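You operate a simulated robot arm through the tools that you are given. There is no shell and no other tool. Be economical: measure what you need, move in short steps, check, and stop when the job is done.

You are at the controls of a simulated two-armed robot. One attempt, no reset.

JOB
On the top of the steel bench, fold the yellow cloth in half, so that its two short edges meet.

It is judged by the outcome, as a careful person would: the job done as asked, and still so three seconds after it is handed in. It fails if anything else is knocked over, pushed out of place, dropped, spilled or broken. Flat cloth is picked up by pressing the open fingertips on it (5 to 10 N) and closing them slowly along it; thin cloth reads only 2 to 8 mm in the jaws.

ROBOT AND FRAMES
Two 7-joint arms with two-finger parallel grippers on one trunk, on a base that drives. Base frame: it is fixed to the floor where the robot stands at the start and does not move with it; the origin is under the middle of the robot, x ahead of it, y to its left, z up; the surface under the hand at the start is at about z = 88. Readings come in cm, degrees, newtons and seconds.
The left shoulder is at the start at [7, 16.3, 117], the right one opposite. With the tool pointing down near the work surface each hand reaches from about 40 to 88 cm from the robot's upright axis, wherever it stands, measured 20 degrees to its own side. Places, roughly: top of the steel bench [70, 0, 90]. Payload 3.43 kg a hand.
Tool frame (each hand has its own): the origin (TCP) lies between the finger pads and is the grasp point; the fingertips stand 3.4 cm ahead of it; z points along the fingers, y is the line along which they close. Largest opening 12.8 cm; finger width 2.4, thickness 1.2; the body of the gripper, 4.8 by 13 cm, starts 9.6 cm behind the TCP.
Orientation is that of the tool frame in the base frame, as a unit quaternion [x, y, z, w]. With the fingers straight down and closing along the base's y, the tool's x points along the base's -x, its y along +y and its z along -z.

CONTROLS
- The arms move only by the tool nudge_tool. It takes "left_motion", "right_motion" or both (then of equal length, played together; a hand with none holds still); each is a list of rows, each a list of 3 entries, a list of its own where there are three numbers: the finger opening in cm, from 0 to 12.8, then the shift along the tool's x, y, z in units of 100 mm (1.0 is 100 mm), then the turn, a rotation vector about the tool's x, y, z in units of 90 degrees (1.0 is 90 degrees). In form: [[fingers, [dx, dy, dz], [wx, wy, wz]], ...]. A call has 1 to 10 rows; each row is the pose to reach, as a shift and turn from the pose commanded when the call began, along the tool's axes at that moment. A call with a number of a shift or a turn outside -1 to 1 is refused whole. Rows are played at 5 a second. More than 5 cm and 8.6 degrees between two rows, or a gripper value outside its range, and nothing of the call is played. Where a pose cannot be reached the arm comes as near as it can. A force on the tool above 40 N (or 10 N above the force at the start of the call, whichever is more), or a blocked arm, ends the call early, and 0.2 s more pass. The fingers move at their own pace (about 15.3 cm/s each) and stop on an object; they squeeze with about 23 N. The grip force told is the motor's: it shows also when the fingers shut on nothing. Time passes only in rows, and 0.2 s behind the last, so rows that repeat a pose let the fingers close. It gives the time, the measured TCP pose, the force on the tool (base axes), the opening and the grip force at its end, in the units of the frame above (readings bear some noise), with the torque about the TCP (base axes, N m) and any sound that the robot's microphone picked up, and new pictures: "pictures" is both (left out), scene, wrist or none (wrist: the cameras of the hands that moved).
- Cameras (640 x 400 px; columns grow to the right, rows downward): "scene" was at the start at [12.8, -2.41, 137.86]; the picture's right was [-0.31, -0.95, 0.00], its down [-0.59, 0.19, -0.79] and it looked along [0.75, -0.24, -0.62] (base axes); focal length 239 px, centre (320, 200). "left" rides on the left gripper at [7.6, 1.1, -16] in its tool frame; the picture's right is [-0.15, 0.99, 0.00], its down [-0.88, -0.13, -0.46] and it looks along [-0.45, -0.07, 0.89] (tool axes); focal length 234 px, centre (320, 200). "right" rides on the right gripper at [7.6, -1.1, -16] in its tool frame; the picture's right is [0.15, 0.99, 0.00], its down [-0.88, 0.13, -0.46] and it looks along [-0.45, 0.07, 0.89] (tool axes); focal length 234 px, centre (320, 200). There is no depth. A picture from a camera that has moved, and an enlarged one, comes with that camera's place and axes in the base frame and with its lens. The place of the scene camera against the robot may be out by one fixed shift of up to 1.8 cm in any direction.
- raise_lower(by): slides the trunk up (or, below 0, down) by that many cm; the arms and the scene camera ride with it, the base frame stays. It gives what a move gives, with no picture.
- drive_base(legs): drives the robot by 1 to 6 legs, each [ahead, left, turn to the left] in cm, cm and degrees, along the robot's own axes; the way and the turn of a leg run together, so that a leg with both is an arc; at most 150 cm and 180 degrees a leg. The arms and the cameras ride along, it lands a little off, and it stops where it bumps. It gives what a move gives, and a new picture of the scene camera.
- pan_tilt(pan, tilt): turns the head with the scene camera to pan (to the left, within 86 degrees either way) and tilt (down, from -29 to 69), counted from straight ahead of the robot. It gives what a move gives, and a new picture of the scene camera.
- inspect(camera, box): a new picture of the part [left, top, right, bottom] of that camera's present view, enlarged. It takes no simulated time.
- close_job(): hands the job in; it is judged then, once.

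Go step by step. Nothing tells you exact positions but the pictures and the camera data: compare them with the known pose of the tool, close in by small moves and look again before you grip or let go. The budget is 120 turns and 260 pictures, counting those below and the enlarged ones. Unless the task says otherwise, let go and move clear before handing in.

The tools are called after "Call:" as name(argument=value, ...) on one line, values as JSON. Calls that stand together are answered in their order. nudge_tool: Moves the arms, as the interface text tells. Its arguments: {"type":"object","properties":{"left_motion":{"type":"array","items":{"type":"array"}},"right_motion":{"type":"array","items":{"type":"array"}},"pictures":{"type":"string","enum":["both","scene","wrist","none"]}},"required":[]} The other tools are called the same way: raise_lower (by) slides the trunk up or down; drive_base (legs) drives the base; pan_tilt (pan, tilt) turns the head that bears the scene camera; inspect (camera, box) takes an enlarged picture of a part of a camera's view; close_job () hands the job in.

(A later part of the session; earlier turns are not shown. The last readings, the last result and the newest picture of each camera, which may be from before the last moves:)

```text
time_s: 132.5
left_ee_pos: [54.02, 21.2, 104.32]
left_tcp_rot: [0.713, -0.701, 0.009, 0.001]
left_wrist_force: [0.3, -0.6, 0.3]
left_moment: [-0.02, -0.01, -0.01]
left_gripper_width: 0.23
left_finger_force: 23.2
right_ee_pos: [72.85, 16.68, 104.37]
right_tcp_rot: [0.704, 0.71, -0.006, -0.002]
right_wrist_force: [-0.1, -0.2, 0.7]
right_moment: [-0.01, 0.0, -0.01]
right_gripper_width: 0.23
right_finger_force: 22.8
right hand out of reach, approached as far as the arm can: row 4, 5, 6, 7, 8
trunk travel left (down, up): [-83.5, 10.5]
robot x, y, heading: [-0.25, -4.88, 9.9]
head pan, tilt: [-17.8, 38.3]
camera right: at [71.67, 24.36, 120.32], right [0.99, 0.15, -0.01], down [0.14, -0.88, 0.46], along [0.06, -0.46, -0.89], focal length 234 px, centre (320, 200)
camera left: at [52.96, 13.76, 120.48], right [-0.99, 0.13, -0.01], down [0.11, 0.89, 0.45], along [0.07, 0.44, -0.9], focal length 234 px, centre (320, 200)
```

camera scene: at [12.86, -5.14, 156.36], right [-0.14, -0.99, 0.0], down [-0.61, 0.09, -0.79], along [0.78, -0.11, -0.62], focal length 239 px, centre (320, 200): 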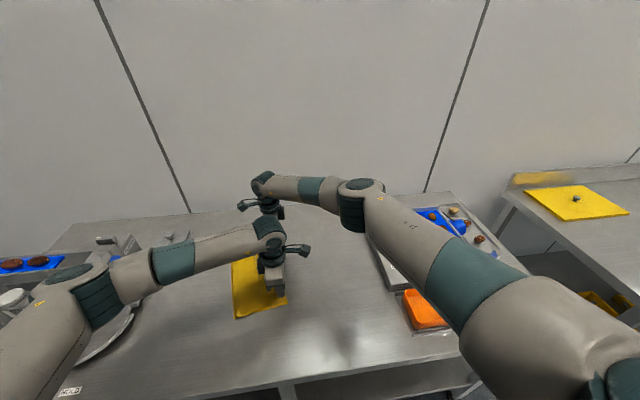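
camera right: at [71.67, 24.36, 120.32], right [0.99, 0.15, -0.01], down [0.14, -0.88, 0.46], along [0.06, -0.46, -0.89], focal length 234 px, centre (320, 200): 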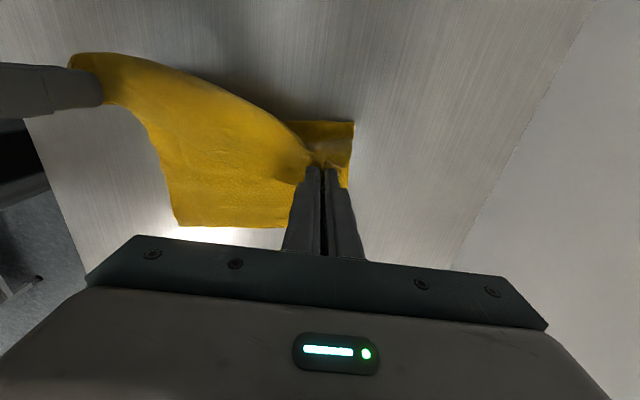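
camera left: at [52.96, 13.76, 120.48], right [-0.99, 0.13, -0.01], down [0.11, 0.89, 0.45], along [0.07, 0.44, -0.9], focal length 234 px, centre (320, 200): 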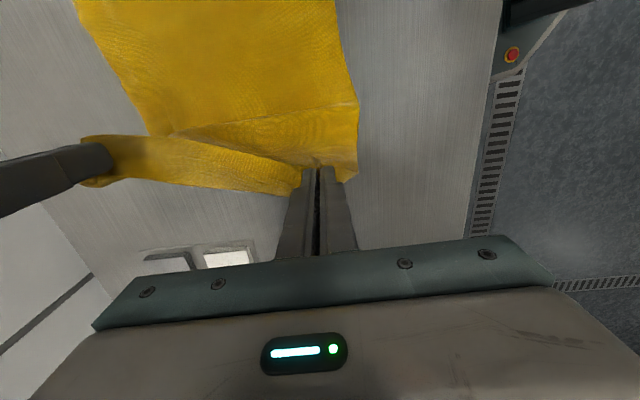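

Both sides now contact at y ≈ 17. I'll lower and return low toward the bottom edge.

Call:
nudge_tool(left_motion=[[0, [0.05, 0, 0.2], [0, 0, 0]], [0, [0.1, 0, 0.4], [0, 0, 0]], [0, [0.2, 0, 0.55], [0, 0, 0]], [0, [0.3, 0, 0.65], [0, 0, 0]], [0, [0.42, 0, 0.7], [0, 0, 0]], [0, [0.54, 0, 0.72], [0, 0, 0]], [0, [0.66, 0, 0.74], [0, 0, 0]], [0, [0.78, 0, 0.76], [0, 0, 0]], [0, [0.9, 0, 0.78], [0, 0, 0]], [0, [1.0, 0, 0.8], [0, 0, 0]]], right_motion=[[0, [-0.03, 0, 0.2], [0, 0, 0]], [0, [-0.06, 0, 0.4], [0, 0, 0]], [0, [-0.12, 0, 0.55], [0, 0, 0]], [0, [-0.2, 0, 0.65], [0, 0, 0]], [0, [-0.3, 0, 0.7], [0, 0, 0]], [0, [-0.4, 0, 0.72], [0, 0, 0]], [0, [-0.5, 0, 0.74], [0, 0, 0]], [0, [-0.6, 0, 0.76], [0, 0, 0]], [0, [-0.7, 0, 0.78], [0, 0, 0]], [0, [-0.78, 0, 0.8], [0, 0, 0]]], pictures="wrist")

```text
time_s: 134.7
left_ee_pos: [54.51, 10.95, 96.41]
left_tcp_rot: [0.713, -0.701, 0.008, 0.001]
left_wrist_force: [-0.4, 0.8, -0.5]
left_moment: [0.0, 0.04, -0.02]
left_gripper_width: 0.24
left_finger_force: 23.0
right_ee_pos: [72.82, 8.72, 96.42]
right_tcp_rot: [0.705, 0.71, -0.006, -0.004]
right_wrist_force: [0.2, 0.0, -0.7]
right_moment: [-0.04, 0.01, -0.03]
right_gripper_width: 0.22
right_finger_force: 22.9
trunk travel left (down, up): [-83.5, 10.5]
robot x, y, heading: [-0.2, -5.11, 9.7]
head pan, tilt: [-17.8, 38.3]
camera right: at [71.65, 16.41, 112.37], right [0.99, 0.15, -0.01], down [0.14, -0.88, 0.46], along [0.06, -0.45, -0.89], focal length 234 px, centre (320, 200)
camera left: at [53.28, 3.48, 112.57], right [-0.99, 0.13, -0.01], down [0.11, 0.89, 0.45], along [0.07, 0.44, -0.89], focal length 234 px, centre (320, 200)
```

right: 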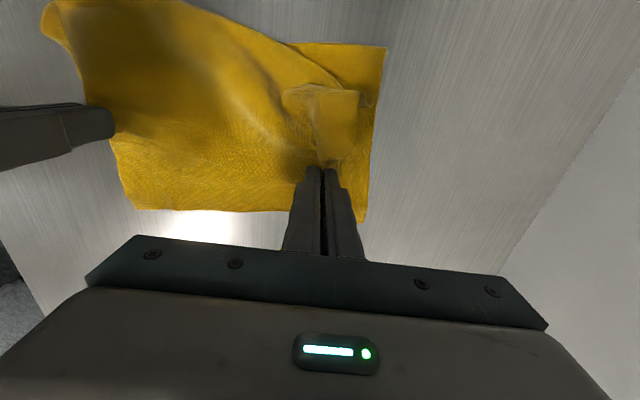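
left: 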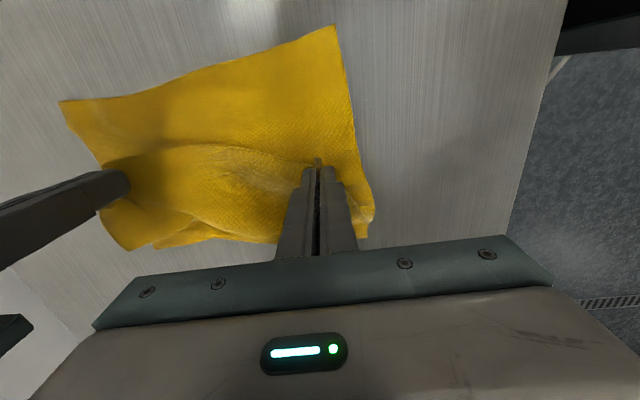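

Call:
nudge_tool(left_motion=[[0, [0.1, 0, 0.03], [0, 0, 0]], [0, [0.2, 0, 0.06], [0, 0, 0]], [0, [0.3, 0, 0.09], [0, 0, 0]], [0, [0.4, 0, 0.12], [0, 0, 0]], [0, [0.5, 0, 0.15], [0, 0, 0]], [0, [0.6, 0, 0.18], [0, 0, 0]], [0, [0.7, 0, 0.21], [0, 0, 0]], [0, [0.8, 0, 0.25], [0, 0, 0]], [0, [0.9, 0, 0.3], [0, 0, 0]], [0, [1.0, 0, 0.36], [0, 0, 0]]], right_motion=[[0, [-0.06, 0.02, 0.03], [0, 0, 0]], [0, [-0.12, 0.04, 0.06], [0, 0, 0]], [0, [-0.18, 0.06, 0.09], [0, 0, 0]], [0, [-0.24, 0.08, 0.12], [0, 0, 0]], [0, [-0.3, 0.1, 0.15], [0, 0, 0]], [0, [-0.36, 0.12, 0.18], [0, 0, 0]], [0, [-0.42, 0.14, 0.21], [0, 0, 0]], [0, [-0.48, 0.15, 0.25], [0, 0, 0]], [0, [-0.55, 0.16, 0.3], [0, 0, 0]], [0, [-0.62, 0.17, 0.36], [0, 0, 0]]])

```text
time_s: 136.9
left_ee_pos: [54.67, 0.77, 93.04]
left_tcp_rot: [0.713, -0.701, 0.007, 0.001]
left_wrist_force: [1.5, -0.7, 0.3]
left_moment: [0.01, -0.03, 0.04]
left_gripper_width: 0.23
left_finger_force: 23.0
right_ee_pos: [74.55, 2.61, 92.83]
right_tcp_rot: [0.704, 0.71, -0.007, -0.003]
right_wrist_force: [-2.2, 0.7, -0.1]
right_moment: [0.01, 0.06, 0.03]
right_gripper_width: 0.24
right_finger_force: 23.1
trunk travel left (down, up): [-83.5, 10.5]
robot x, y, heading: [-0.05, -4.87, 9.7]
head pan, tilt: [-17.8, 38.3]
camera scene: at [12.91, -5.3, 156.36], right [-0.14, -0.99, 0.0], down [-0.61, 0.09, -0.78], along [0.78, -0.11, -0.62], focal length 239 px, centre (320, 200)
camera right: at [73.39, 10.21, 108.69], right [0.99, 0.15, -0.01], down [0.14, -0.88, 0.46], along [0.06, -0.45, -0.89], focal length 234 px, centre (320, 200)
camera left: at [53.55, -6.6, 109.15], right [-0.99, 0.13, -0.01], down [0.11, 0.89, 0.45], along [0.07, 0.44, -0.89], focal length 234 px, centre (320, 200)
```

scene: 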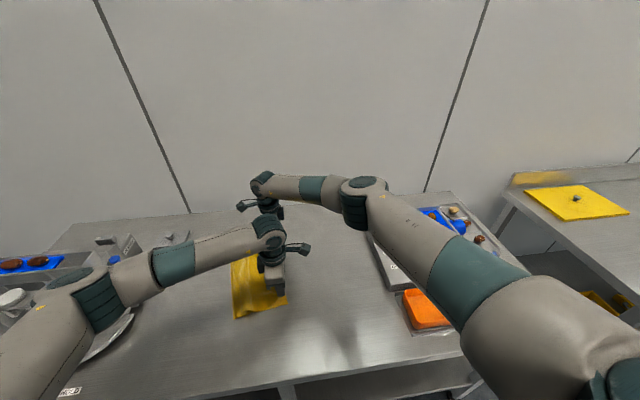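
right: 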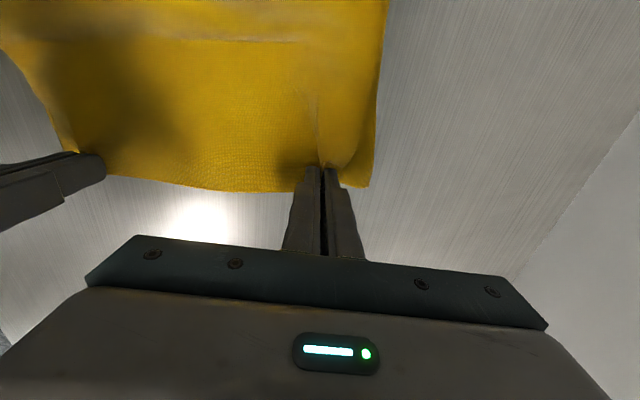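
left: 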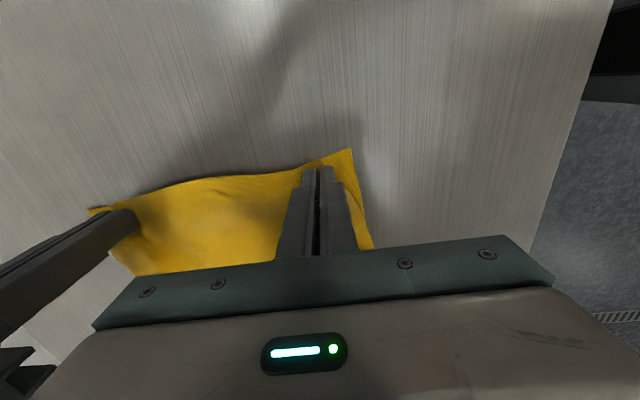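

Call:
inspect(camera="scene", box=[200, 230, 320, 340])

Call:
inspect(camera="right", box=[0, 0, 420, 240])

Call:
inspect(camera="left", box=[70, 130, 390, 290])

```text
3.64 times, centred on (260, 285) of scene
camera zoom: at [12.91, -5.3, 156.36], right [-0.14, -0.99, 0.0], down [-0.61, 0.09, -0.78], along [0.78, -0.11, -0.62], focal length 870 px, centre (538, -109)
```

zoom: 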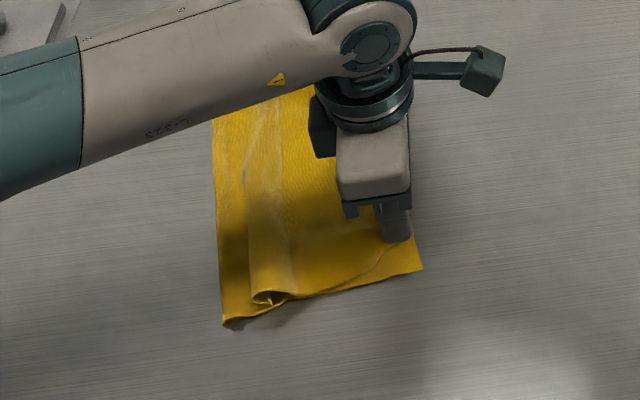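

```text
1.52 times, centred on (210, 120) of right
camera zoom: at [73.39, 10.21, 108.69], right [0.99, 0.15, -0.01], down [0.14, -0.88, 0.46], along [0.06, -0.45, -0.89], focal length 357 px, centre (488, 322)
```

zoom: 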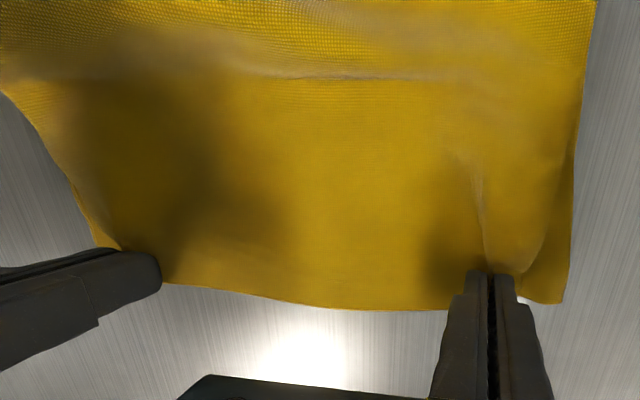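

```text
2.00 times, centred on (230, 210) of left
camera zoom: at [53.55, -6.6, 109.15], right [-0.99, 0.13, -0.01], down [0.11, 0.89, 0.45], along [0.07, 0.44, -0.89], focal length 468 px, centre (500, 180)
```

zoom: 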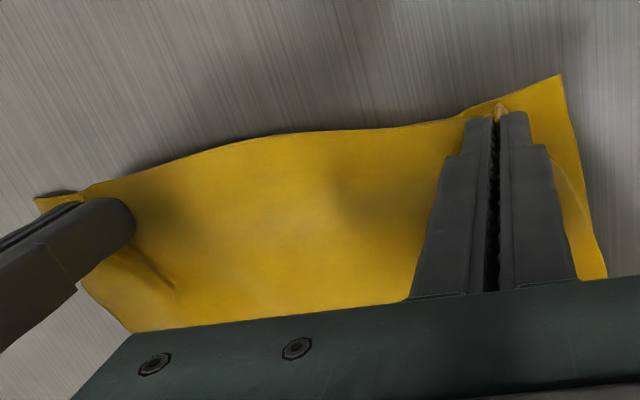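

The near side of the fold is still about 3 cm short, leaving a small pleat. I'll lift and lay once more, taking both hands further out and higher with help from the base, then return on a taut arc.

Call:
nudge_tool(left_motion=[[0, [0, 0, -0.15], [0, 0, 0]], [0, [-0.05, 0, -0.3], [0, 0, 0]], [0, [-0.12, 0, -0.45], [0, 0, 0]], [0, [-0.22, 0, -0.6], [0, 0, 0]], [0, [-0.34, 0, -0.75], [0, 0, 0]], [0, [-0.46, 0, -0.85], [0, 0, 0]], [0, [-0.6, 0, -0.95], [0, 0, 0]], [0, [-0.75, 0, -1.0], [0, 0, 0]], [0, [-0.9, 0, -1.0], [0, 0, 0]], [0, [-1.0, 0, -1.0], [0, 0, 0]]], right_motion=[[0, [0, -0.02, -0.15], [0, 0, 0]], [0, [0.05, -0.03, -0.3], [0, 0, 0]], [0, [0.12, -0.03, -0.45], [0, 0, 0]], [0, [0.22, -0.03, -0.6], [0, 0, 0]], [0, [0.34, -0.03, -0.75], [0, 0, 0]], [0, [0.46, -0.03, -0.85], [0, 0, 0]], [0, [0.58, -0.03, -0.95], [0, 0, 0]], [0, [0.7, -0.03, -1.0], [0, 0, 0]], [0, [0.8, -0.03, -1.0], [0, 0, 0]], [0, [0.88, -0.03, -1.0], [0, 0, 0]]], pictures="none")

Call:
drive_base(legs=[[1.6, 9, 0]])

Call:
nudge_tool(left_motion=[[0, [0, 0, -0.15], [0, 0, 0]], [0, [-0.06, 0, -0.3], [0, 0, 0]], [0, [-0.13, 0, -0.45], [0, 0, 0]], [0, [-0.2, 0, -0.55], [0, 0, 0]], [0, [-0.2, 0, -0.45], [0, 0, 0]]], right_motion=[[0, [0, 0, -0.15], [0, 0, 0]], [0, [0, 0, -0.3], [0, 0, 0]], [0, [0, 0, -0.45], [0, 0, 0]], [0, [0, 0, -0.55], [0, 0, 0]], [0, [0, 0, -0.45], [0, 0, 0]]], pictures="wrist")

```text
time_s: 139.1
left_ee_pos: [54.32, 11.12, 102.92]
left_tcp_rot: [0.713, -0.701, 0.009, 0.001]
left_wrist_force: [2.0, 0.2, 0.2]
left_moment: [-0.01, -0.13, 0.01]
left_gripper_width: 0.22
left_finger_force: 22.7
right_ee_pos: [74.05, 11.51, 102.86]
right_tcp_rot: [0.705, 0.709, -0.008, -0.003]
right_wrist_force: [-2.5, -0.3, 0.7]
right_moment: [0.02, 0.07, 0.03]
right_gripper_width: 0.23
right_finger_force: 22.9
trunk travel left (down, up): [-83.5, 10.5]
robot x, y, heading: [-0.28, -5.13, 9.8]
head pan, tilt: [-17.8, 38.3]
```

```text
time_s: 140.2
left_ee_pos: [54.2, 19.63, 102.88]
left_tcp_rot: [0.713, -0.701, 0.007, 0.0]
left_wrist_force: [3.5, 0.3, 0.0]
left_moment: [0.0, -0.06, -0.01]
left_gripper_width: 0.24
left_finger_force: 23.4
right_ee_pos: [74.29, 20.22, 102.86]
right_tcp_rot: [0.705, 0.709, -0.006, -0.003]
right_wrist_force: [-2.0, 0.6, -0.3]
right_moment: [0.04, 0.06, 0.03]
right_gripper_width: 0.24
right_finger_force: 23.8
trunk travel left (down, up): [-83.5, 10.5]
robot x, y, heading: [-0.05, 3.46, 10.0]
head pan, tilt: [-17.8, 38.3]
camera scene: at [12.93, 3.48, 156.37], right [-0.14, -0.99, 0.0], down [-0.61, 0.09, -0.78], along [0.78, -0.11, -0.62], focal length 239 px, centre (320, 200)
```

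scene: 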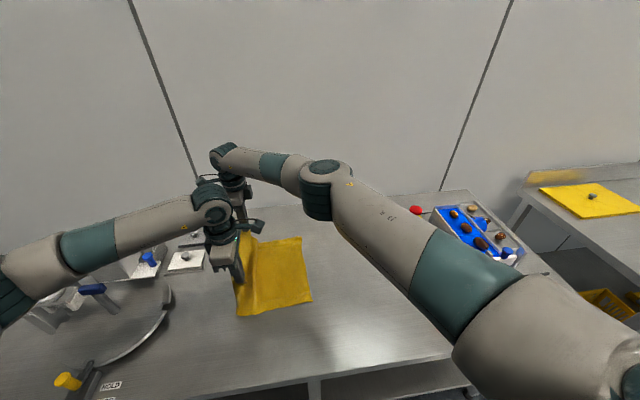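

```text
time_s: 141.4
left_ee_pos: [54.38, 21.84, 107.35]
left_tcp_rot: [0.713, -0.702, 0.008, 0.0]
left_wrist_force: [6.1, 0.0, 0.6]
left_moment: [-0.02, -0.18, -0.01]
left_gripper_width: 0.23
left_finger_force: 23.1
right_ee_pos: [74.36, 20.35, 107.22]
right_tcp_rot: [0.705, 0.71, -0.006, -0.003]
right_wrist_force: [-6.5, 0.7, 0.1]
right_moment: [0.03, 0.25, -0.03]
right_gripper_width: 0.22
right_finger_force: 22.8
trunk travel left (down, up): [-83.5, 10.5]
robot x, y, heading: [-0.19, 3.93, 9.9]
head pan, tilt: [-17.8, 38.3]
camera right: at [73.33, 27.93, 123.12], right [0.99, 0.15, -0.02], down [0.14, -0.88, 0.46], along [0.06, -0.45, -0.89], focal length 234 px, centre (320, 200)
camera left: at [53.17, 14.55, 123.54], right [-0.99, 0.13, -0.01], down [0.11, 0.89, 0.45], along [0.07, 0.44, -0.9], focal length 234 px, centre (320, 200)
```

right: 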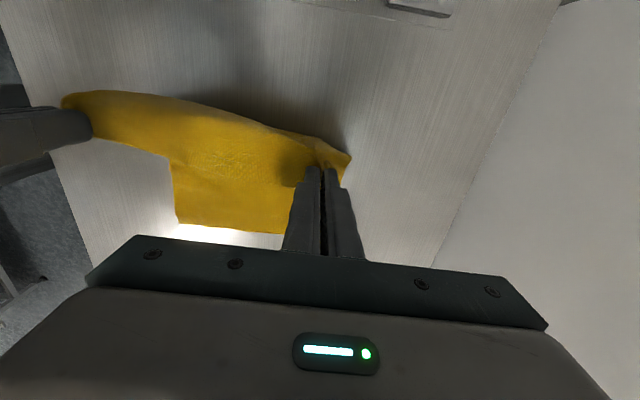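
left: 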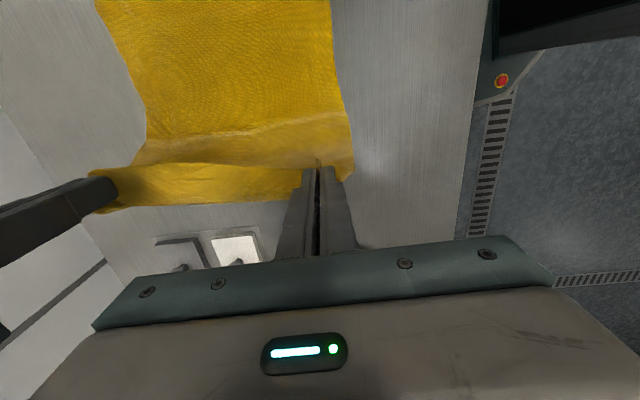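

The contact line is now at y ≈ 19–20 on both sides, about 18 cm from the bottom edge. I'm arcing back.

Call:
nudge_tool(left_motion=[[0, [0.1, 0, 0], [0, 0, 0]], [0, [0.2, 0, 0], [0, 0, 0]], [0, [0.3, 0, 0.01], [0, 0, 0]], [0, [0.4, 0, 0.02], [0, 0, 0]], [0, [0.5, 0, 0.04], [0, 0, 0]], [0, [0.6, 0, 0.07], [0, 0, 0]], [0, [0.7, 0, 0.1], [0, 0, 0]], [0, [0.8, 0, 0.14], [0, 0, 0]], [0, [0.9, 0, 0.18], [0, 0, 0]], [0, [0.98, 0, 0.22], [0, 0, 0]]], right_motion=[[0, [-0.08, -0.02, 0], [0, 0, 0]], [0, [-0.16, -0.04, 0], [0, 0, 0]], [0, [-0.25, -0.04, 0.01], [0, 0, 0]], [0, [-0.34, -0.04, 0.02], [0, 0, 0]], [0, [-0.43, -0.04, 0.04], [0, 0, 0]], [0, [-0.52, -0.04, 0.07], [0, 0, 0]], [0, [-0.61, -0.04, 0.1], [0, 0, 0]], [0, [-0.7, -0.04, 0.14], [0, 0, 0]], [0, [-0.78, -0.04, 0.18], [0, 0, 0]], [0, [-0.85, -0.04, 0.22], [0, 0, 0]]], pictures="none")

Call:
nudge_tool(left_motion=[[0, [0.09, 0, 0.06], [0, 0, 0]], [0, [0.18, 0, 0.12], [0, 0, 0]], [0, [0.27, 0, 0.18], [0, 0, 0]], [0, [0.36, 0, 0.25], [0, 0, 0]], [0, [0.44, 0, 0.32], [0, 0, 0]], [0, [0.52, 0, 0.4], [0, 0, 0]], [0, [0.58, 0, 0.47], [0, 0, 0]], [0, [0.65, 0, 0.55], [0, 0, 0]]], right_motion=[[0, [-0.07, 0, 0.06], [0, 0, 0]], [0, [-0.14, 0, 0.12], [0, 0, 0]], [0, [-0.21, 0, 0.18], [0, 0, 0]], [0, [-0.28, 0, 0.25], [0, 0, 0]], [0, [-0.34, 0, 0.32], [0, 0, 0]], [0, [-0.4, 0, 0.4], [0, 0, 0]], [0, [-0.45, 0, 0.47], [0, 0, 0]], [0, [-0.5, 0, 0.55], [0, 0, 0]]], pictures="wrist")

```text
time_s: 143.6
left_ee_pos: [54.39, 11.94, 105.38]
left_tcp_rot: [0.713, -0.701, 0.008, 0.001]
left_wrist_force: [0.7, -0.5, 0.2]
left_moment: [0.02, 0.01, -0.01]
left_gripper_width: 0.24
left_finger_force: 23.3
right_ee_pos: [73.98, 11.68, 105.16]
right_tcp_rot: [0.705, 0.709, -0.006, -0.004]
right_wrist_force: [-0.7, -0.4, -0.2]
right_moment: [0.02, -0.02, -0.01]
right_gripper_width: 0.2
right_finger_force: 22.5
trunk travel left (down, up): [-83.5, 10.5]
robot x, y, heading: [-0.37, 3.62, 10.0]
head pan, tilt: [-17.8, 38.3]
```

```text
time_s: 145.4
left_ee_pos: [54.48, 5.45, 99.83]
left_tcp_rot: [0.713, -0.702, 0.007, 0.002]
left_wrist_force: [-0.7, -0.4, 0.3]
left_moment: [0.02, -0.02, 0.04]
left_gripper_width: 0.24
left_finger_force: 23.0
right_ee_pos: [73.98, 6.7, 99.61]
right_tcp_rot: [0.705, 0.709, -0.006, -0.003]
right_wrist_force: [0.1, -0.2, -0.5]
right_moment: [-0.04, 0.03, 0.03]
right_gripper_width: 0.25
right_finger_force: 23.1
trunk travel left (down, up): [-83.5, 10.5]
robot x, y, heading: [-0.14, 3.75, 10.2]
head pan, tilt: [-17.8, 38.3]
camera right: at [72.95, 14.33, 115.51], right [0.99, 0.15, -0.01], down [0.14, -0.88, 0.46], along [0.06, -0.45, -0.89], focal length 234 px, centre (320, 200)
camera left: at [53.48, -1.95, 115.99], right [-0.99, 0.13, -0.01], down [0.11, 0.89, 0.45], along [0.07, 0.44, -0.89], focal length 234 px, centre (320, 200)
```

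right: 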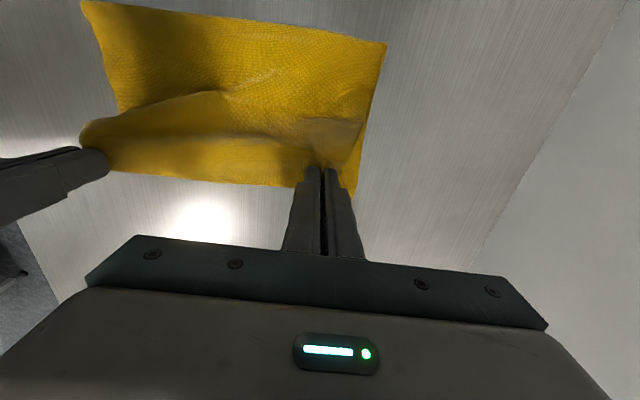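
left: 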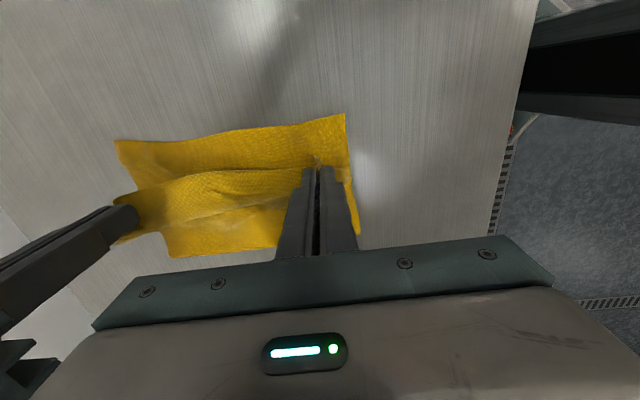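

The fold line and bottom edge are now both nearly parallel to x. I'm placing the held edge onto the bottom edge.

Call:
nudge_tool(left_motion=[[0, [0.06, 0, 0.12], [0, 0, 0]], [0, [0.12, 0, 0.24], [0, 0, 0]], [0, [0.18, 0, 0.36], [0, 0, 0]], [0, [0.24, 0, 0.48], [0, 0, 0]], [0, [0.29, 0, 0.6], [0, 0, 0]], [0, [0.33, 0, 0.7], [0, 0, 0]], [0, [0.33, 0, 0.72], [0, 0, 0]]], right_motion=[[0, [-0.08, 0.02, 0.12], [0, 0, 0]], [0, [-0.16, 0.04, 0.24], [0, 0, 0]], [0, [-0.24, 0.06, 0.36], [0, 0, 0]], [0, [-0.32, 0.08, 0.48], [0, 0, 0]], [0, [-0.4, 0.09, 0.6], [0, 0, 0]], [0, [-0.46, 0.09, 0.68], [0, 0, 0]], [0, [-0.46, 0.09, 0.7], [0, 0, 0]]], pictures="wrist")

Call:
inspect(camera="left", box=[70, 120, 390, 280])

```text
time_s: 147.0
left_ee_pos: [54.83, 2.17, 92.67]
left_tcp_rot: [0.713, -0.701, 0.008, 0.001]
left_wrist_force: [4.2, 0.3, 1.1]
left_moment: [-0.01, -0.15, -0.04]
left_gripper_width: 0.21
left_finger_force: 22.8
right_ee_pos: [74.87, 2.17, 92.67]
right_tcp_rot: [0.706, 0.709, -0.007, -0.003]
right_wrist_force: [-4.1, -0.2, 0.2]
right_moment: [0.04, 0.16, 0.04]
right_gripper_width: 0.24
right_finger_force: 22.9
trunk travel left (down, up): [-83.5, 10.5]
robot x, y, heading: [-0.36, 4.12, 9.7]
head pan, tilt: [-17.8, 38.3]
camera right: at [73.75, 9.76, 108.51], right [0.99, 0.15, -0.01], down [0.14, -0.88, 0.46], along [0.06, -0.45, -0.89], focal length 234 px, centre (320, 200)
camera left: at [53.66, -5.25, 108.87], right [-0.99, 0.13, -0.01], down [0.11, 0.89, 0.45], along [0.07, 0.44, -0.9], focal length 234 px, centre (320, 200)
```

right: 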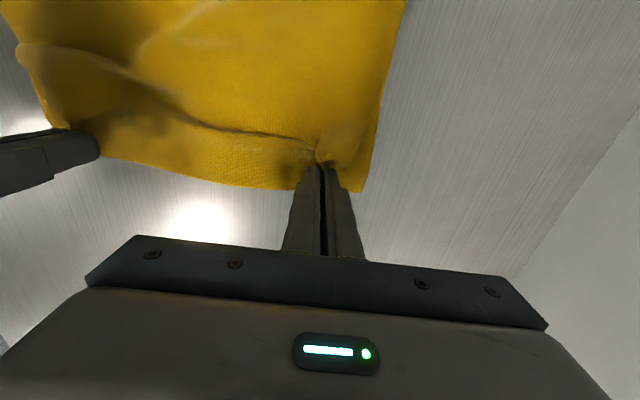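
left: 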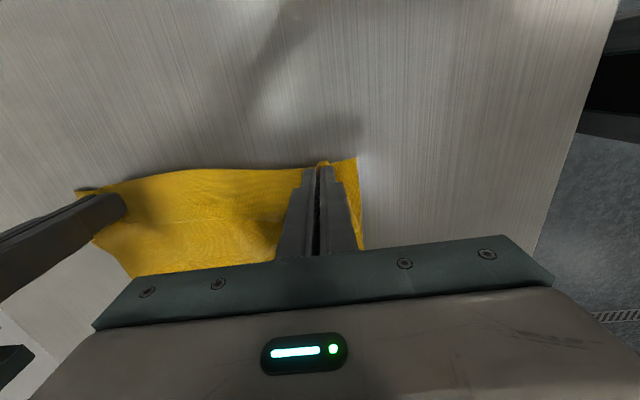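

```text
2.00 times, centred on (230, 200) of left
camera zoom: at [53.66, -5.25, 108.87], right [-0.99, 0.13, -0.01], down [0.11, 0.89, 0.45], along [0.07, 0.44, -0.9], focal length 468 px, centre (500, 200)
```

zoom: 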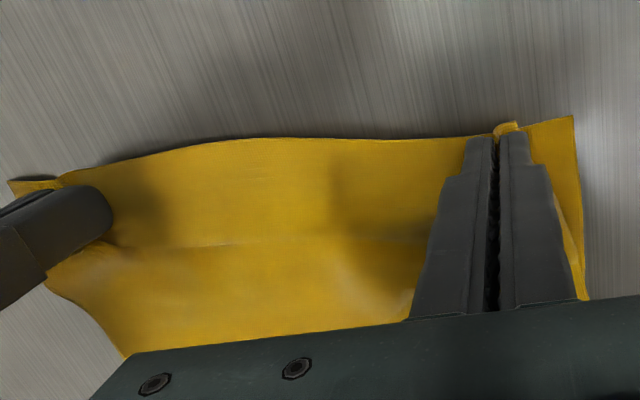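

The edge is in place. I'll lower a touch, release and lift clear.

Call:
nudge_tool(left_motion=[[0, [0, 0, 0.06], [0, 0, 0]], [0.7, [0, 0, 0.06], [0, 0, 0]], [1.5, [0, 0, 0.06], [0, 0, 0]], [2.2, [0, 0, 0.0], [0, 0, 0]], [2.2, [0, 0, -0.2], [0, 0, 0]], [2.2, [0, 0, -0.4], [0, 0, 0]], [2.2, [0, 0, -0.7], [0, 0, 0]], [2.2, [0, 0, -1.0], [0, 0, 0]]], right_motion=[[0, [0, 0, 0.06], [0, 0, 0]], [0.7, [0, 0, 0.06], [0, 0, 0]], [1.5, [0, 0, 0.06], [0, 0, 0]], [2.2, [0, 0, 0.0], [0, 0, 0]], [2.2, [0, 0, -0.2], [0, 0, 0]], [2.2, [0, 0, -0.4], [0, 0, 0]], [2.2, [0, 0, -0.7], [0, 0, 0]], [2.2, [0, 0, -1.0], [0, 0, 0]]], pictures="wrist")

```text
time_s: 148.8
left_ee_pos: [54.6, 2.21, 102.81]
left_tcp_rot: [0.713, -0.702, 0.009, 0.0]
left_wrist_force: [-0.3, 0.1, 0.3]
left_moment: [0.0, -0.05, -0.03]
left_gripper_width: 2.21
left_finger_force: 0.2
right_ee_pos: [74.73, 2.15, 102.84]
right_tcp_rot: [0.705, 0.709, -0.006, -0.002]
right_wrist_force: [0.0, -1.6, 0.1]
right_moment: [0.0, -0.03, 0.01]
right_gripper_width: 2.18
right_finger_force: 0.1
trunk travel left (down, up): [-83.5, 10.5]
robot x, y, heading: [-0.13, 3.59, 10.0]
head pan, tilt: [-17.8, 38.3]
camera right: at [73.7, 9.78, 118.65], right [0.99, 0.15, -0.01], down [0.14, -0.88, 0.46], along [0.06, -0.46, -0.89], focal length 234 px, centre (320, 200)
camera left: at [53.39, -5.14, 118.97], right [-0.99, 0.13, -0.01], down [0.11, 0.89, 0.45], along [0.07, 0.44, -0.9], focal length 234 px, centre (320, 200)
```

right: 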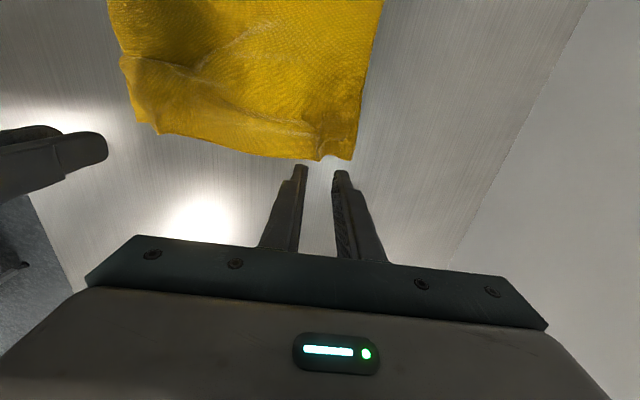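
left: 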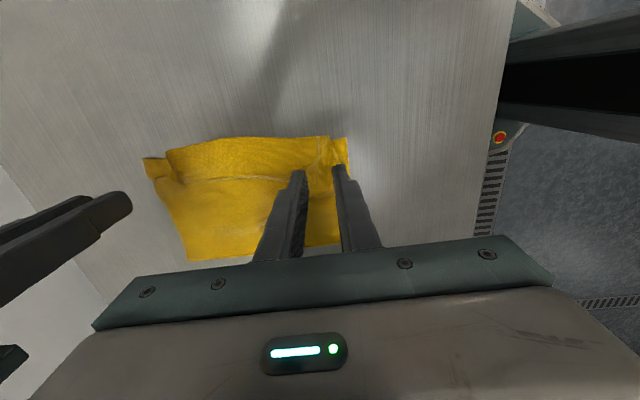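

Call:
inspect(camera="left", box=[130, 120, 370, 270])

Call:
inspect(camera="right", box=[90, 0, 400, 180])

Call:
inspect(camera="scene", box=[200, 200, 360, 340])

```text
2.67 times, centred on (250, 195) of left
camera zoom: at [53.39, -5.14, 118.97], right [-0.99, 0.13, -0.01], down [0.11, 0.89, 0.45], along [0.07, 0.44, -0.9], focal length 624 px, centre (507, 213)
```

zoom: 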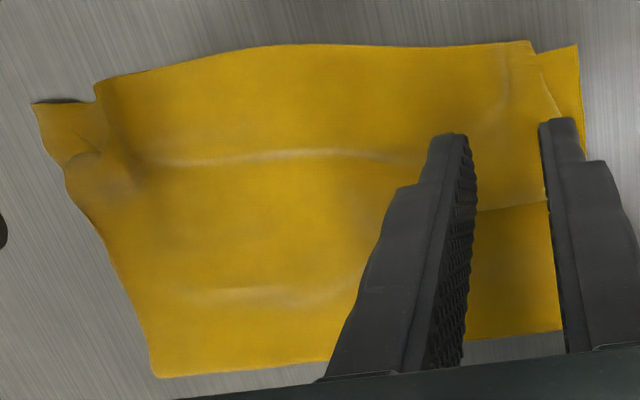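

```text
2.06 times, centred on (245, 90) of right
camera zoom: at [73.7, 9.78, 118.65], right [0.99, 0.15, -0.01], down [0.14, -0.88, 0.46], along [0.06, -0.46, -0.89], focal length 483 px, centre (475, 427)
```

zoom: 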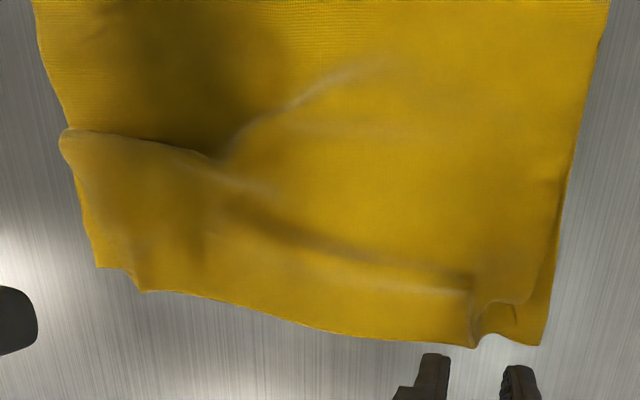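

```text
2.86 times, centred on (280, 270) of scene
camera zoom: at [12.8, 3.67, 156.36], right [-0.14, -0.99, 0.0], down [-0.61, 0.09, -0.79], along [0.78, -0.11, -0.62], focal length 684 px, centre (434, 0)
```

zoom: 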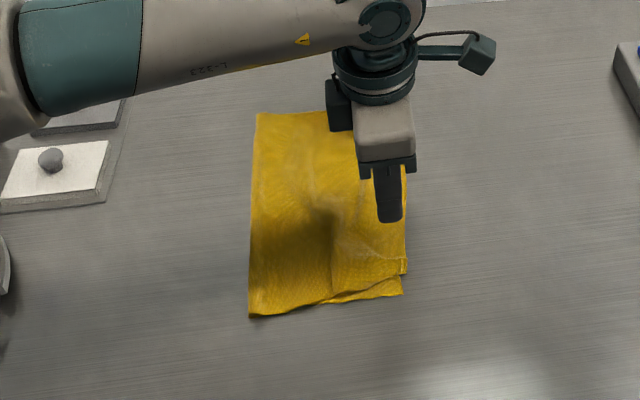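

The edges coincide closely now. What remains is some slack in the top layer and gathers at the two gripped corners. I'll sweep lightly in +y with open fingers about 1 cm above the bench to push the slack into the fold.

Call:
nudge_tool(left_motion=[[6, [0.05, -0.12, 0], [0, 0, 0]], [10, [0.05, -0.24, 0.1], [0, 0, 0]], [10, [0.05, -0.24, 0.3], [0, 0, 0]], [10, [0.05, -0.24, 0.5], [0, 0, 0]], [10, [0.05, -0.24, 0.7], [0, 0, 0]], [10, [0.05, -0.24, 0.9], [0, 0, 0]], [10, [0.05, -0.24, 1.0], [0, 0, 0]]], right_motion=[[6, [-0.08, -0.1, 0], [0, 0, 0]], [8, [-0.08, -0.17, 0.1], [0, 0, 0]], [8, [-0.08, -0.17, 0.3], [0, 0, 0]], [8, [-0.08, -0.17, 0.5], [0, 0, 0]], [8, [-0.08, -0.17, 0.7], [0, 0, 0]], [8, [-0.08, -0.17, 0.9], [0, 0, 0]], [8, [-0.08, -0.17, 1.0], [0, 0, 0]]], pictures="none")

Call:
nudge_tool(left_motion=[[10, [0, 0, 0.05], [0, 0, 0]], [10, [-0.1, 0, 0.05], [0, 0, 0]], [10, [-0.2, 0, 0.05], [0, 0, 0]], [10, [-0.3, 0, 0.05], [0, 0, 0]], [10, [-0.4, 0, 0.05], [0, 0, 0]], [10, [-0.5, 0, 0.05], [0, 0, 0]], [10, [-0.6, 0, 0.05], [0, 0, 0]], [10, [-0.7, 0, 0.05], [0, 0, 0]], [10, [-0.8, 0, 0.05], [0, 0, 0]], [10, [-0.9, 0, 0.05], [0, 0, 0]]], right_motion=[[8, [0, 0, 0.05], [0, 0, 0]], [8, [0.1, 0, 0.05], [0, 0, 0]], [8, [0.2, 0, 0.05], [0, 0, 0]], [8, [0.3, 0, 0.05], [0, 0, 0]], [8, [0.4, 0, 0.05], [0, 0, 0]], [8, [0.5, 0, 0.05], [0, 0, 0]], [8, [0.6, 0, 0.05], [0, 0, 0]], [8, [0.7, 0, 0.05], [0, 0, 0]], [8, [0.8, 0, 0.05], [0, 0, 0]], [8, [0.9, 0, 0.05], [0, 0, 0]]], pictures="wrist")

```text
time_s: 150.4
left_ee_pos: [57.17, 1.64, 92.69]
left_tcp_rot: [0.713, -0.701, 0.009, 0.0]
left_wrist_force: [-0.2, -0.1, 0.1]
left_moment: [-0.01, -0.01, -0.02]
left_gripper_width: 10.0
left_finger_force: 0.1
right_ee_pos: [73.11, 1.28, 92.48]
right_tcp_rot: [0.705, 0.709, -0.006, -0.003]
right_wrist_force: [-0.3, 0.2, -0.3]
right_moment: [-0.01, -0.03, 0.01]
right_gripper_width: 7.97
right_finger_force: 0.1
trunk travel left (down, up): [-83.5, 10.5]
robot x, y, heading: [-0.15, 3.67, 9.5]
head pan, tilt: [-17.8, 38.3]
```

```text
time_s: 152.6
left_ee_pos: [57.09, 10.69, 92.2]
left_tcp_rot: [0.714, -0.7, 0.009, 0.002]
left_wrist_force: [-0.4, 0.1, 0.2]
left_moment: [-0.02, 0.0, -0.03]
left_gripper_width: 9.97
left_finger_force: 0.1
right_ee_pos: [73.01, 10.32, 92.15]
right_tcp_rot: [0.706, 0.708, -0.007, -0.003]
right_wrist_force: [-0.9, 0.5, 0.6]
right_moment: [0.03, 0.03, -0.01]
right_gripper_width: 8.02
right_finger_force: 0.0
trunk travel left (down, up): [-83.5, 10.5]
robot x, y, heading: [-0.29, 3.65, 10.0]
head pan, tilt: [-17.8, 38.3]
camera right: at [71.95, 17.96, 108.03], right [0.99, 0.15, -0.01], down [0.14, -0.88, 0.46], along [0.06, -0.46, -0.89], focal length 234 px, centre (320, 200)
camera left: at [55.88, 3.35, 108.31], right [-0.99, 0.13, -0.01], down [0.11, 0.89, 0.45], along [0.07, 0.44, -0.9], focal length 234 px, centre (320, 200)
```

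right: 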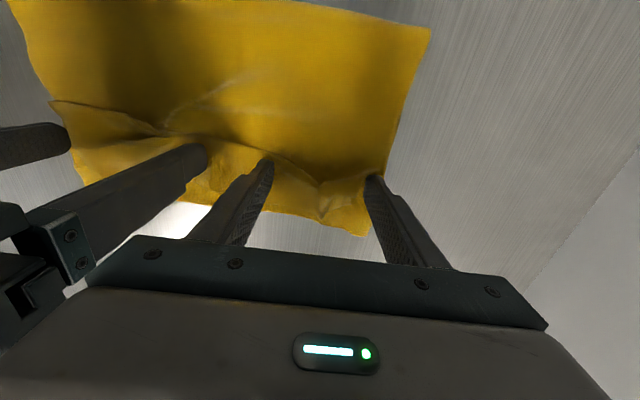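
left: 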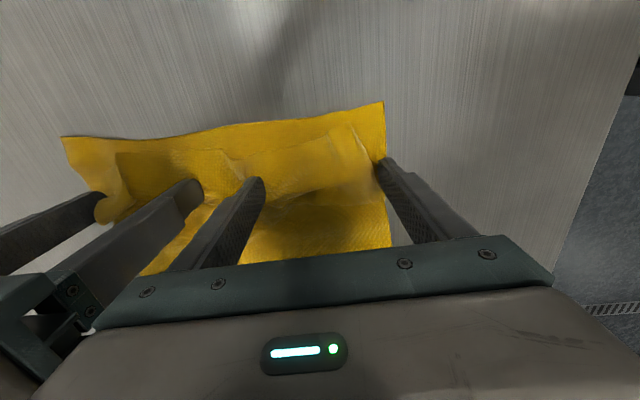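

The sweep dragged the top edge back a little. I'll lift and look.

Call:
nudge_tool(left_motion=[[10, [0, 0, -0.2], [0, 0, 0]], [10, [0, 0, -0.4], [0, 0, 0]], [8, [0, 0, -0.7], [0, 0, 0]], [6, [0.2, 0, -1.0], [0, 0, 0]], [4, [0.4, 0.1, -1.0], [0, 0, 0]], [4, [0.6, 0.2, -1.0], [0, 0, 0]]], right_motion=[[8, [0, 0, -0.2], [0, 0, 0]], [8, [0, 0, -0.4], [0, 0, 0]], [8, [0, 0, -0.7], [0, 0, 0]], [6, [-0.2, 0, -1.0], [0, 0, 0]], [4, [-0.4, 0.1, -1.0], [0, 0, 0]], [4, [-0.6, 0.1, -1.0], [0, 0, 0]]], pictures="none")

Call:
inspect(camera="left", box=[100, 80, 420, 280])

Call:
inspect(camera="right", box=[60, 0, 420, 220])

```text
time_s: 154.0
left_ee_pos: [55.11, 4.58, 102.25]
left_tcp_rot: [0.713, -0.701, 0.008, 0.001]
left_wrist_force: [-0.5, 0.1, 0.0]
left_moment: [0.01, 0.03, -0.04]
left_gripper_width: 4.0
left_finger_force: 0.0
right_ee_pos: [74.19, 4.32, 102.11]
right_tcp_rot: [0.704, 0.71, -0.006, -0.004]
right_wrist_force: [0.1, 0.5, 0.1]
right_moment: [-0.01, 0.0, 0.0]
right_gripper_width: 4.0
right_finger_force: 0.0
trunk travel left (down, up): [-83.5, 10.5]
robot x, y, heading: [-0.1, 3.92, 9.6]
head pan, tilt: [-17.8, 38.3]
```

```text
2.00 times, centred on (260, 180) of left
camera zoom: at [53.86, -2.71, 118.36], right [-0.99, 0.13, -0.01], down [0.11, 0.89, 0.45], along [0.07, 0.44, -0.89], focal length 468 px, centre (440, 240)
```

zoom: 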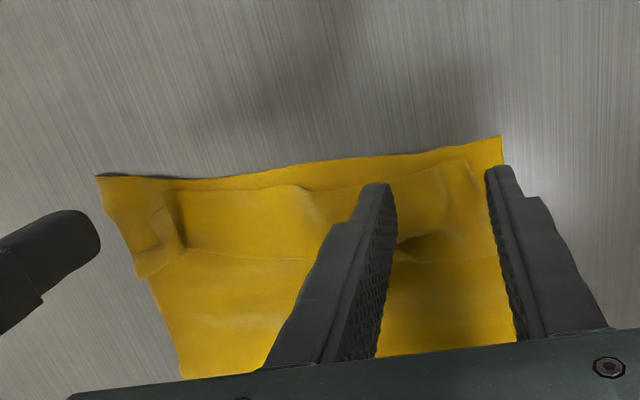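

```text
1.78 times, centred on (240, 110) of right
camera zoom: at [73.13, 11.87, 118.08], right [0.99, 0.15, -0.01], down [0.14, -0.88, 0.46], along [0.06, -0.45, -0.89], focal length 416 px, centre (462, 360)
```

zoom: 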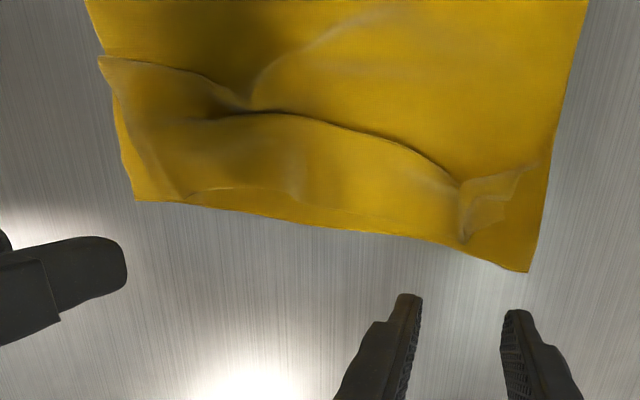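

The top edge is about 2 cm behind the bottom edge and there is still a ruck. I'll regrip the top edge at its two raised ridges and re-lay it, this time setting the fold further out.

Call:
nudge_tool(left_motion=[[4, [-0.13, 0.03, 0], [0, 0, 0]], [4, [-0.26, 0.06, 0.1], [0, 0, 0]], [4, [-0.26, 0.06, 0.3], [0, 0, 0]], [4, [-0.26, 0.06, 0.5], [0, 0, 0]], [4, [-0.26, 0.06, 0.7], [0, 0, 0]], [4, [-0.26, 0.06, 0.85], [0, 0, 0]], [4, [-0.26, 0.06, 0.95], [0, 0, 0]]], right_motion=[[4, [0.16, 0, 0], [0, 0, 0]], [4, [0.32, 0, 0.1], [0, 0, 0]], [4, [0.32, 0, 0.3], [0, 0, 0]], [4, [0.32, 0, 0.5], [0, 0, 0]], [4, [0.32, 0, 0.7], [0, 0, 0]], [4, [0.32, 0, 0.85], [0, 0, 0]], [4, [0.32, 0, 0.95], [0, 0, 0]]], pictures="wrist")

```text
time_s: 155.6
left_ee_pos: [54.54, 7.14, 92.69]
left_tcp_rot: [0.712, -0.702, 0.009, 0.002]
left_wrist_force: [0.1, 0.2, -0.3]
left_moment: [0.01, 0.01, 0.02]
left_gripper_width: 3.97
left_finger_force: 0.1
right_ee_pos: [73.93, 7.55, 92.64]
right_tcp_rot: [0.705, 0.71, -0.006, -0.003]
right_wrist_force: [-0.8, -0.8, 0.0]
right_moment: [0.03, -0.04, -0.02]
right_gripper_width: 4.0
right_finger_force: 0.0
trunk travel left (down, up): [-83.5, 10.5]
robot x, y, heading: [-0.1, 3.86, 10.0]
head pan, tilt: [-17.8, 38.3]
camera right: at [72.97, 15.18, 108.51], right [0.99, 0.15, -0.01], down [0.14, -0.88, 0.46], along [0.06, -0.45, -0.89], focal length 234 px, centre (320, 200)
camera left: at [53.36, -0.18, 108.78], right [-0.99, 0.13, -0.01], down [0.11, 0.89, 0.45], along [0.07, 0.44, -0.9], focal length 234 px, centre (320, 200)
```

right: 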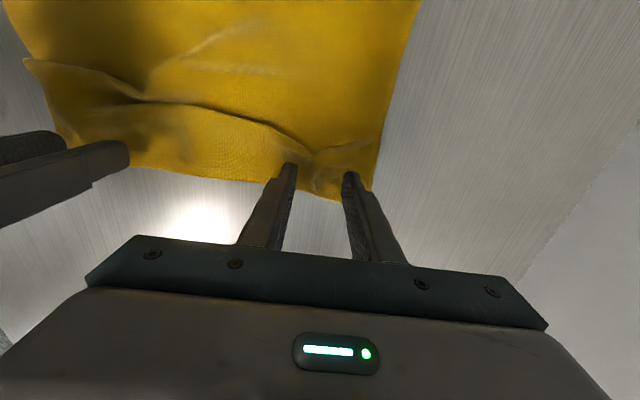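
left: 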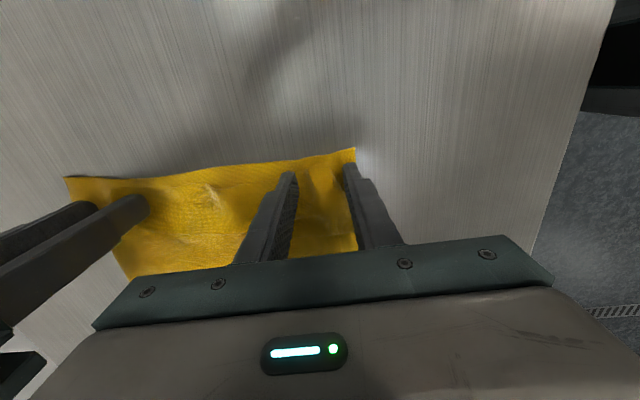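

Call:
nudge_tool(left_motion=[[4, [0, 0, 0.05], [0, 0, 0]], [4, [0, 0, 0.08], [0, 0, 0]], [3.4, [0, 0, 0.085], [0, 0, 0]], [2.8, [0, 0, 0.085], [0, 0, 0]], [2.2, [0, 0, 0.085], [0, 0, 0]], [1.6, [0, 0, 0.085], [0, 0, 0]], [1.0, [0, 0, 0.085], [0, 0, 0]], [0.5, [0, 0, 0.085], [0, 0, 0]], [0, [0, 0, 0.08], [0, 0, 0]], [0, [0, 0, 0.05], [0, 0, 0]]], right_motion=[[4, [0, 0, 0.05], [0, 0, 0]], [4, [0, 0, 0.08], [0, 0, 0]], [3.4, [0, 0, 0.085], [0, 0, 0]], [2.8, [0, 0, 0.085], [0, 0, 0]], [2.2, [0, 0, 0.085], [0, 0, 0]], [1.6, [0, 0, 0.085], [0, 0, 0]], [1.0, [0, 0, 0.085], [0, 0, 0]], [0.5, [0, 0, 0.085], [0, 0, 0]], [0, [0, 0, 0.08], [0, 0, 0]], [0, [0, 0, 0.05], [0, 0, 0]]], pictures="none")

Call:
nudge_tool(left_motion=[[0, [0, 0, -0.1], [0, 0, 0]], [0, [0, 0, -0.25], [0, 0, 0]], [0, [-0.05, 0, -0.4], [0, 0, 0]], [0, [-0.1, 0, -0.5], [0, 0, 0]]], right_motion=[[0, [0, 0, -0.1], [0, 0, 0]], [0, [0, 0, -0.25], [0, 0, 0]], [0, [0.05, 0, -0.4], [0, 0, 0]], [0, [0.1, 0, -0.5], [0, 0, 0]]], pictures="wrist")

```text
time_s: 157.8
left_ee_pos: [54.5, 7.13, 92.09]
left_tcp_rot: [0.712, -0.702, 0.008, 0.0]
left_wrist_force: [9.3, -0.3, -0.6]
left_moment: [-0.01, -0.3, -0.06]
left_gripper_width: 0.3
left_finger_force: 22.8
right_ee_pos: [73.95, 7.57, 92.0]
right_tcp_rot: [0.705, 0.709, -0.007, -0.003]
right_wrist_force: [-8.5, -0.4, 0.7]
right_moment: [0.02, 0.33, 0.03]
right_gripper_width: 0.24
right_finger_force: 23.4
trunk travel left (down, up): [-83.5, 10.5]
robot x, y, heading: [0.19, 3.96, 9.9]
head pan, tilt: [-17.8, 38.3]
```

```text
time_s: 158.8
left_ee_pos: [54.49, 8.29, 97.23]
left_tcp_rot: [0.712, -0.702, 0.009, 0.001]
left_wrist_force: [14.0, 0.0, 0.4]
left_moment: [0.0, -0.49, -0.04]
left_gripper_width: 0.3
left_finger_force: 22.6
right_ee_pos: [74.0, 8.49, 97.1]
right_tcp_rot: [0.704, 0.71, -0.006, -0.004]
right_wrist_force: [-15.0, 0.4, -0.1]
right_moment: [0.01, 0.51, 0.0]
right_gripper_width: 0.23
right_finger_force: 23.5
trunk travel left (down, up): [-83.5, 10.5]
robot x, y, heading: [0.1, 3.91, 9.7]
head pan, tilt: [-17.8, 38.3]
camera right: at [73.01, 16.21, 112.99], right [0.99, 0.15, -0.01], down [0.14, -0.88, 0.46], along [0.06, -0.46, -0.89], focal length 234 px, centre (320, 200)
camera left: at [53.27, 0.9, 113.35], right [-0.99, 0.13, -0.01], down [0.11, 0.89, 0.45], along [0.07, 0.44, -0.9], focal length 234 px, centre (320, 200)
```

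right: 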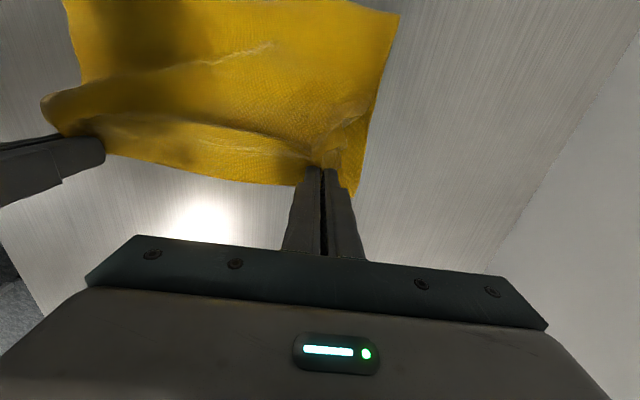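
left: 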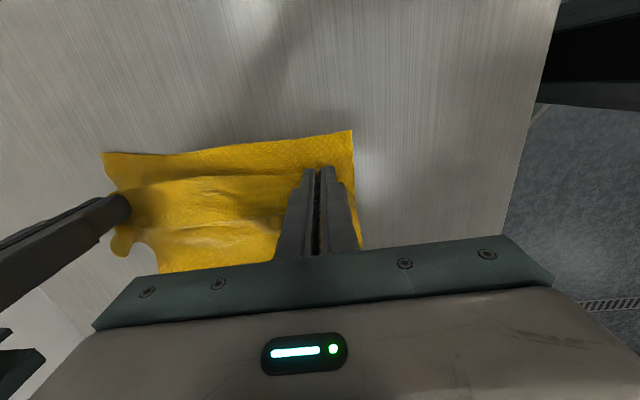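

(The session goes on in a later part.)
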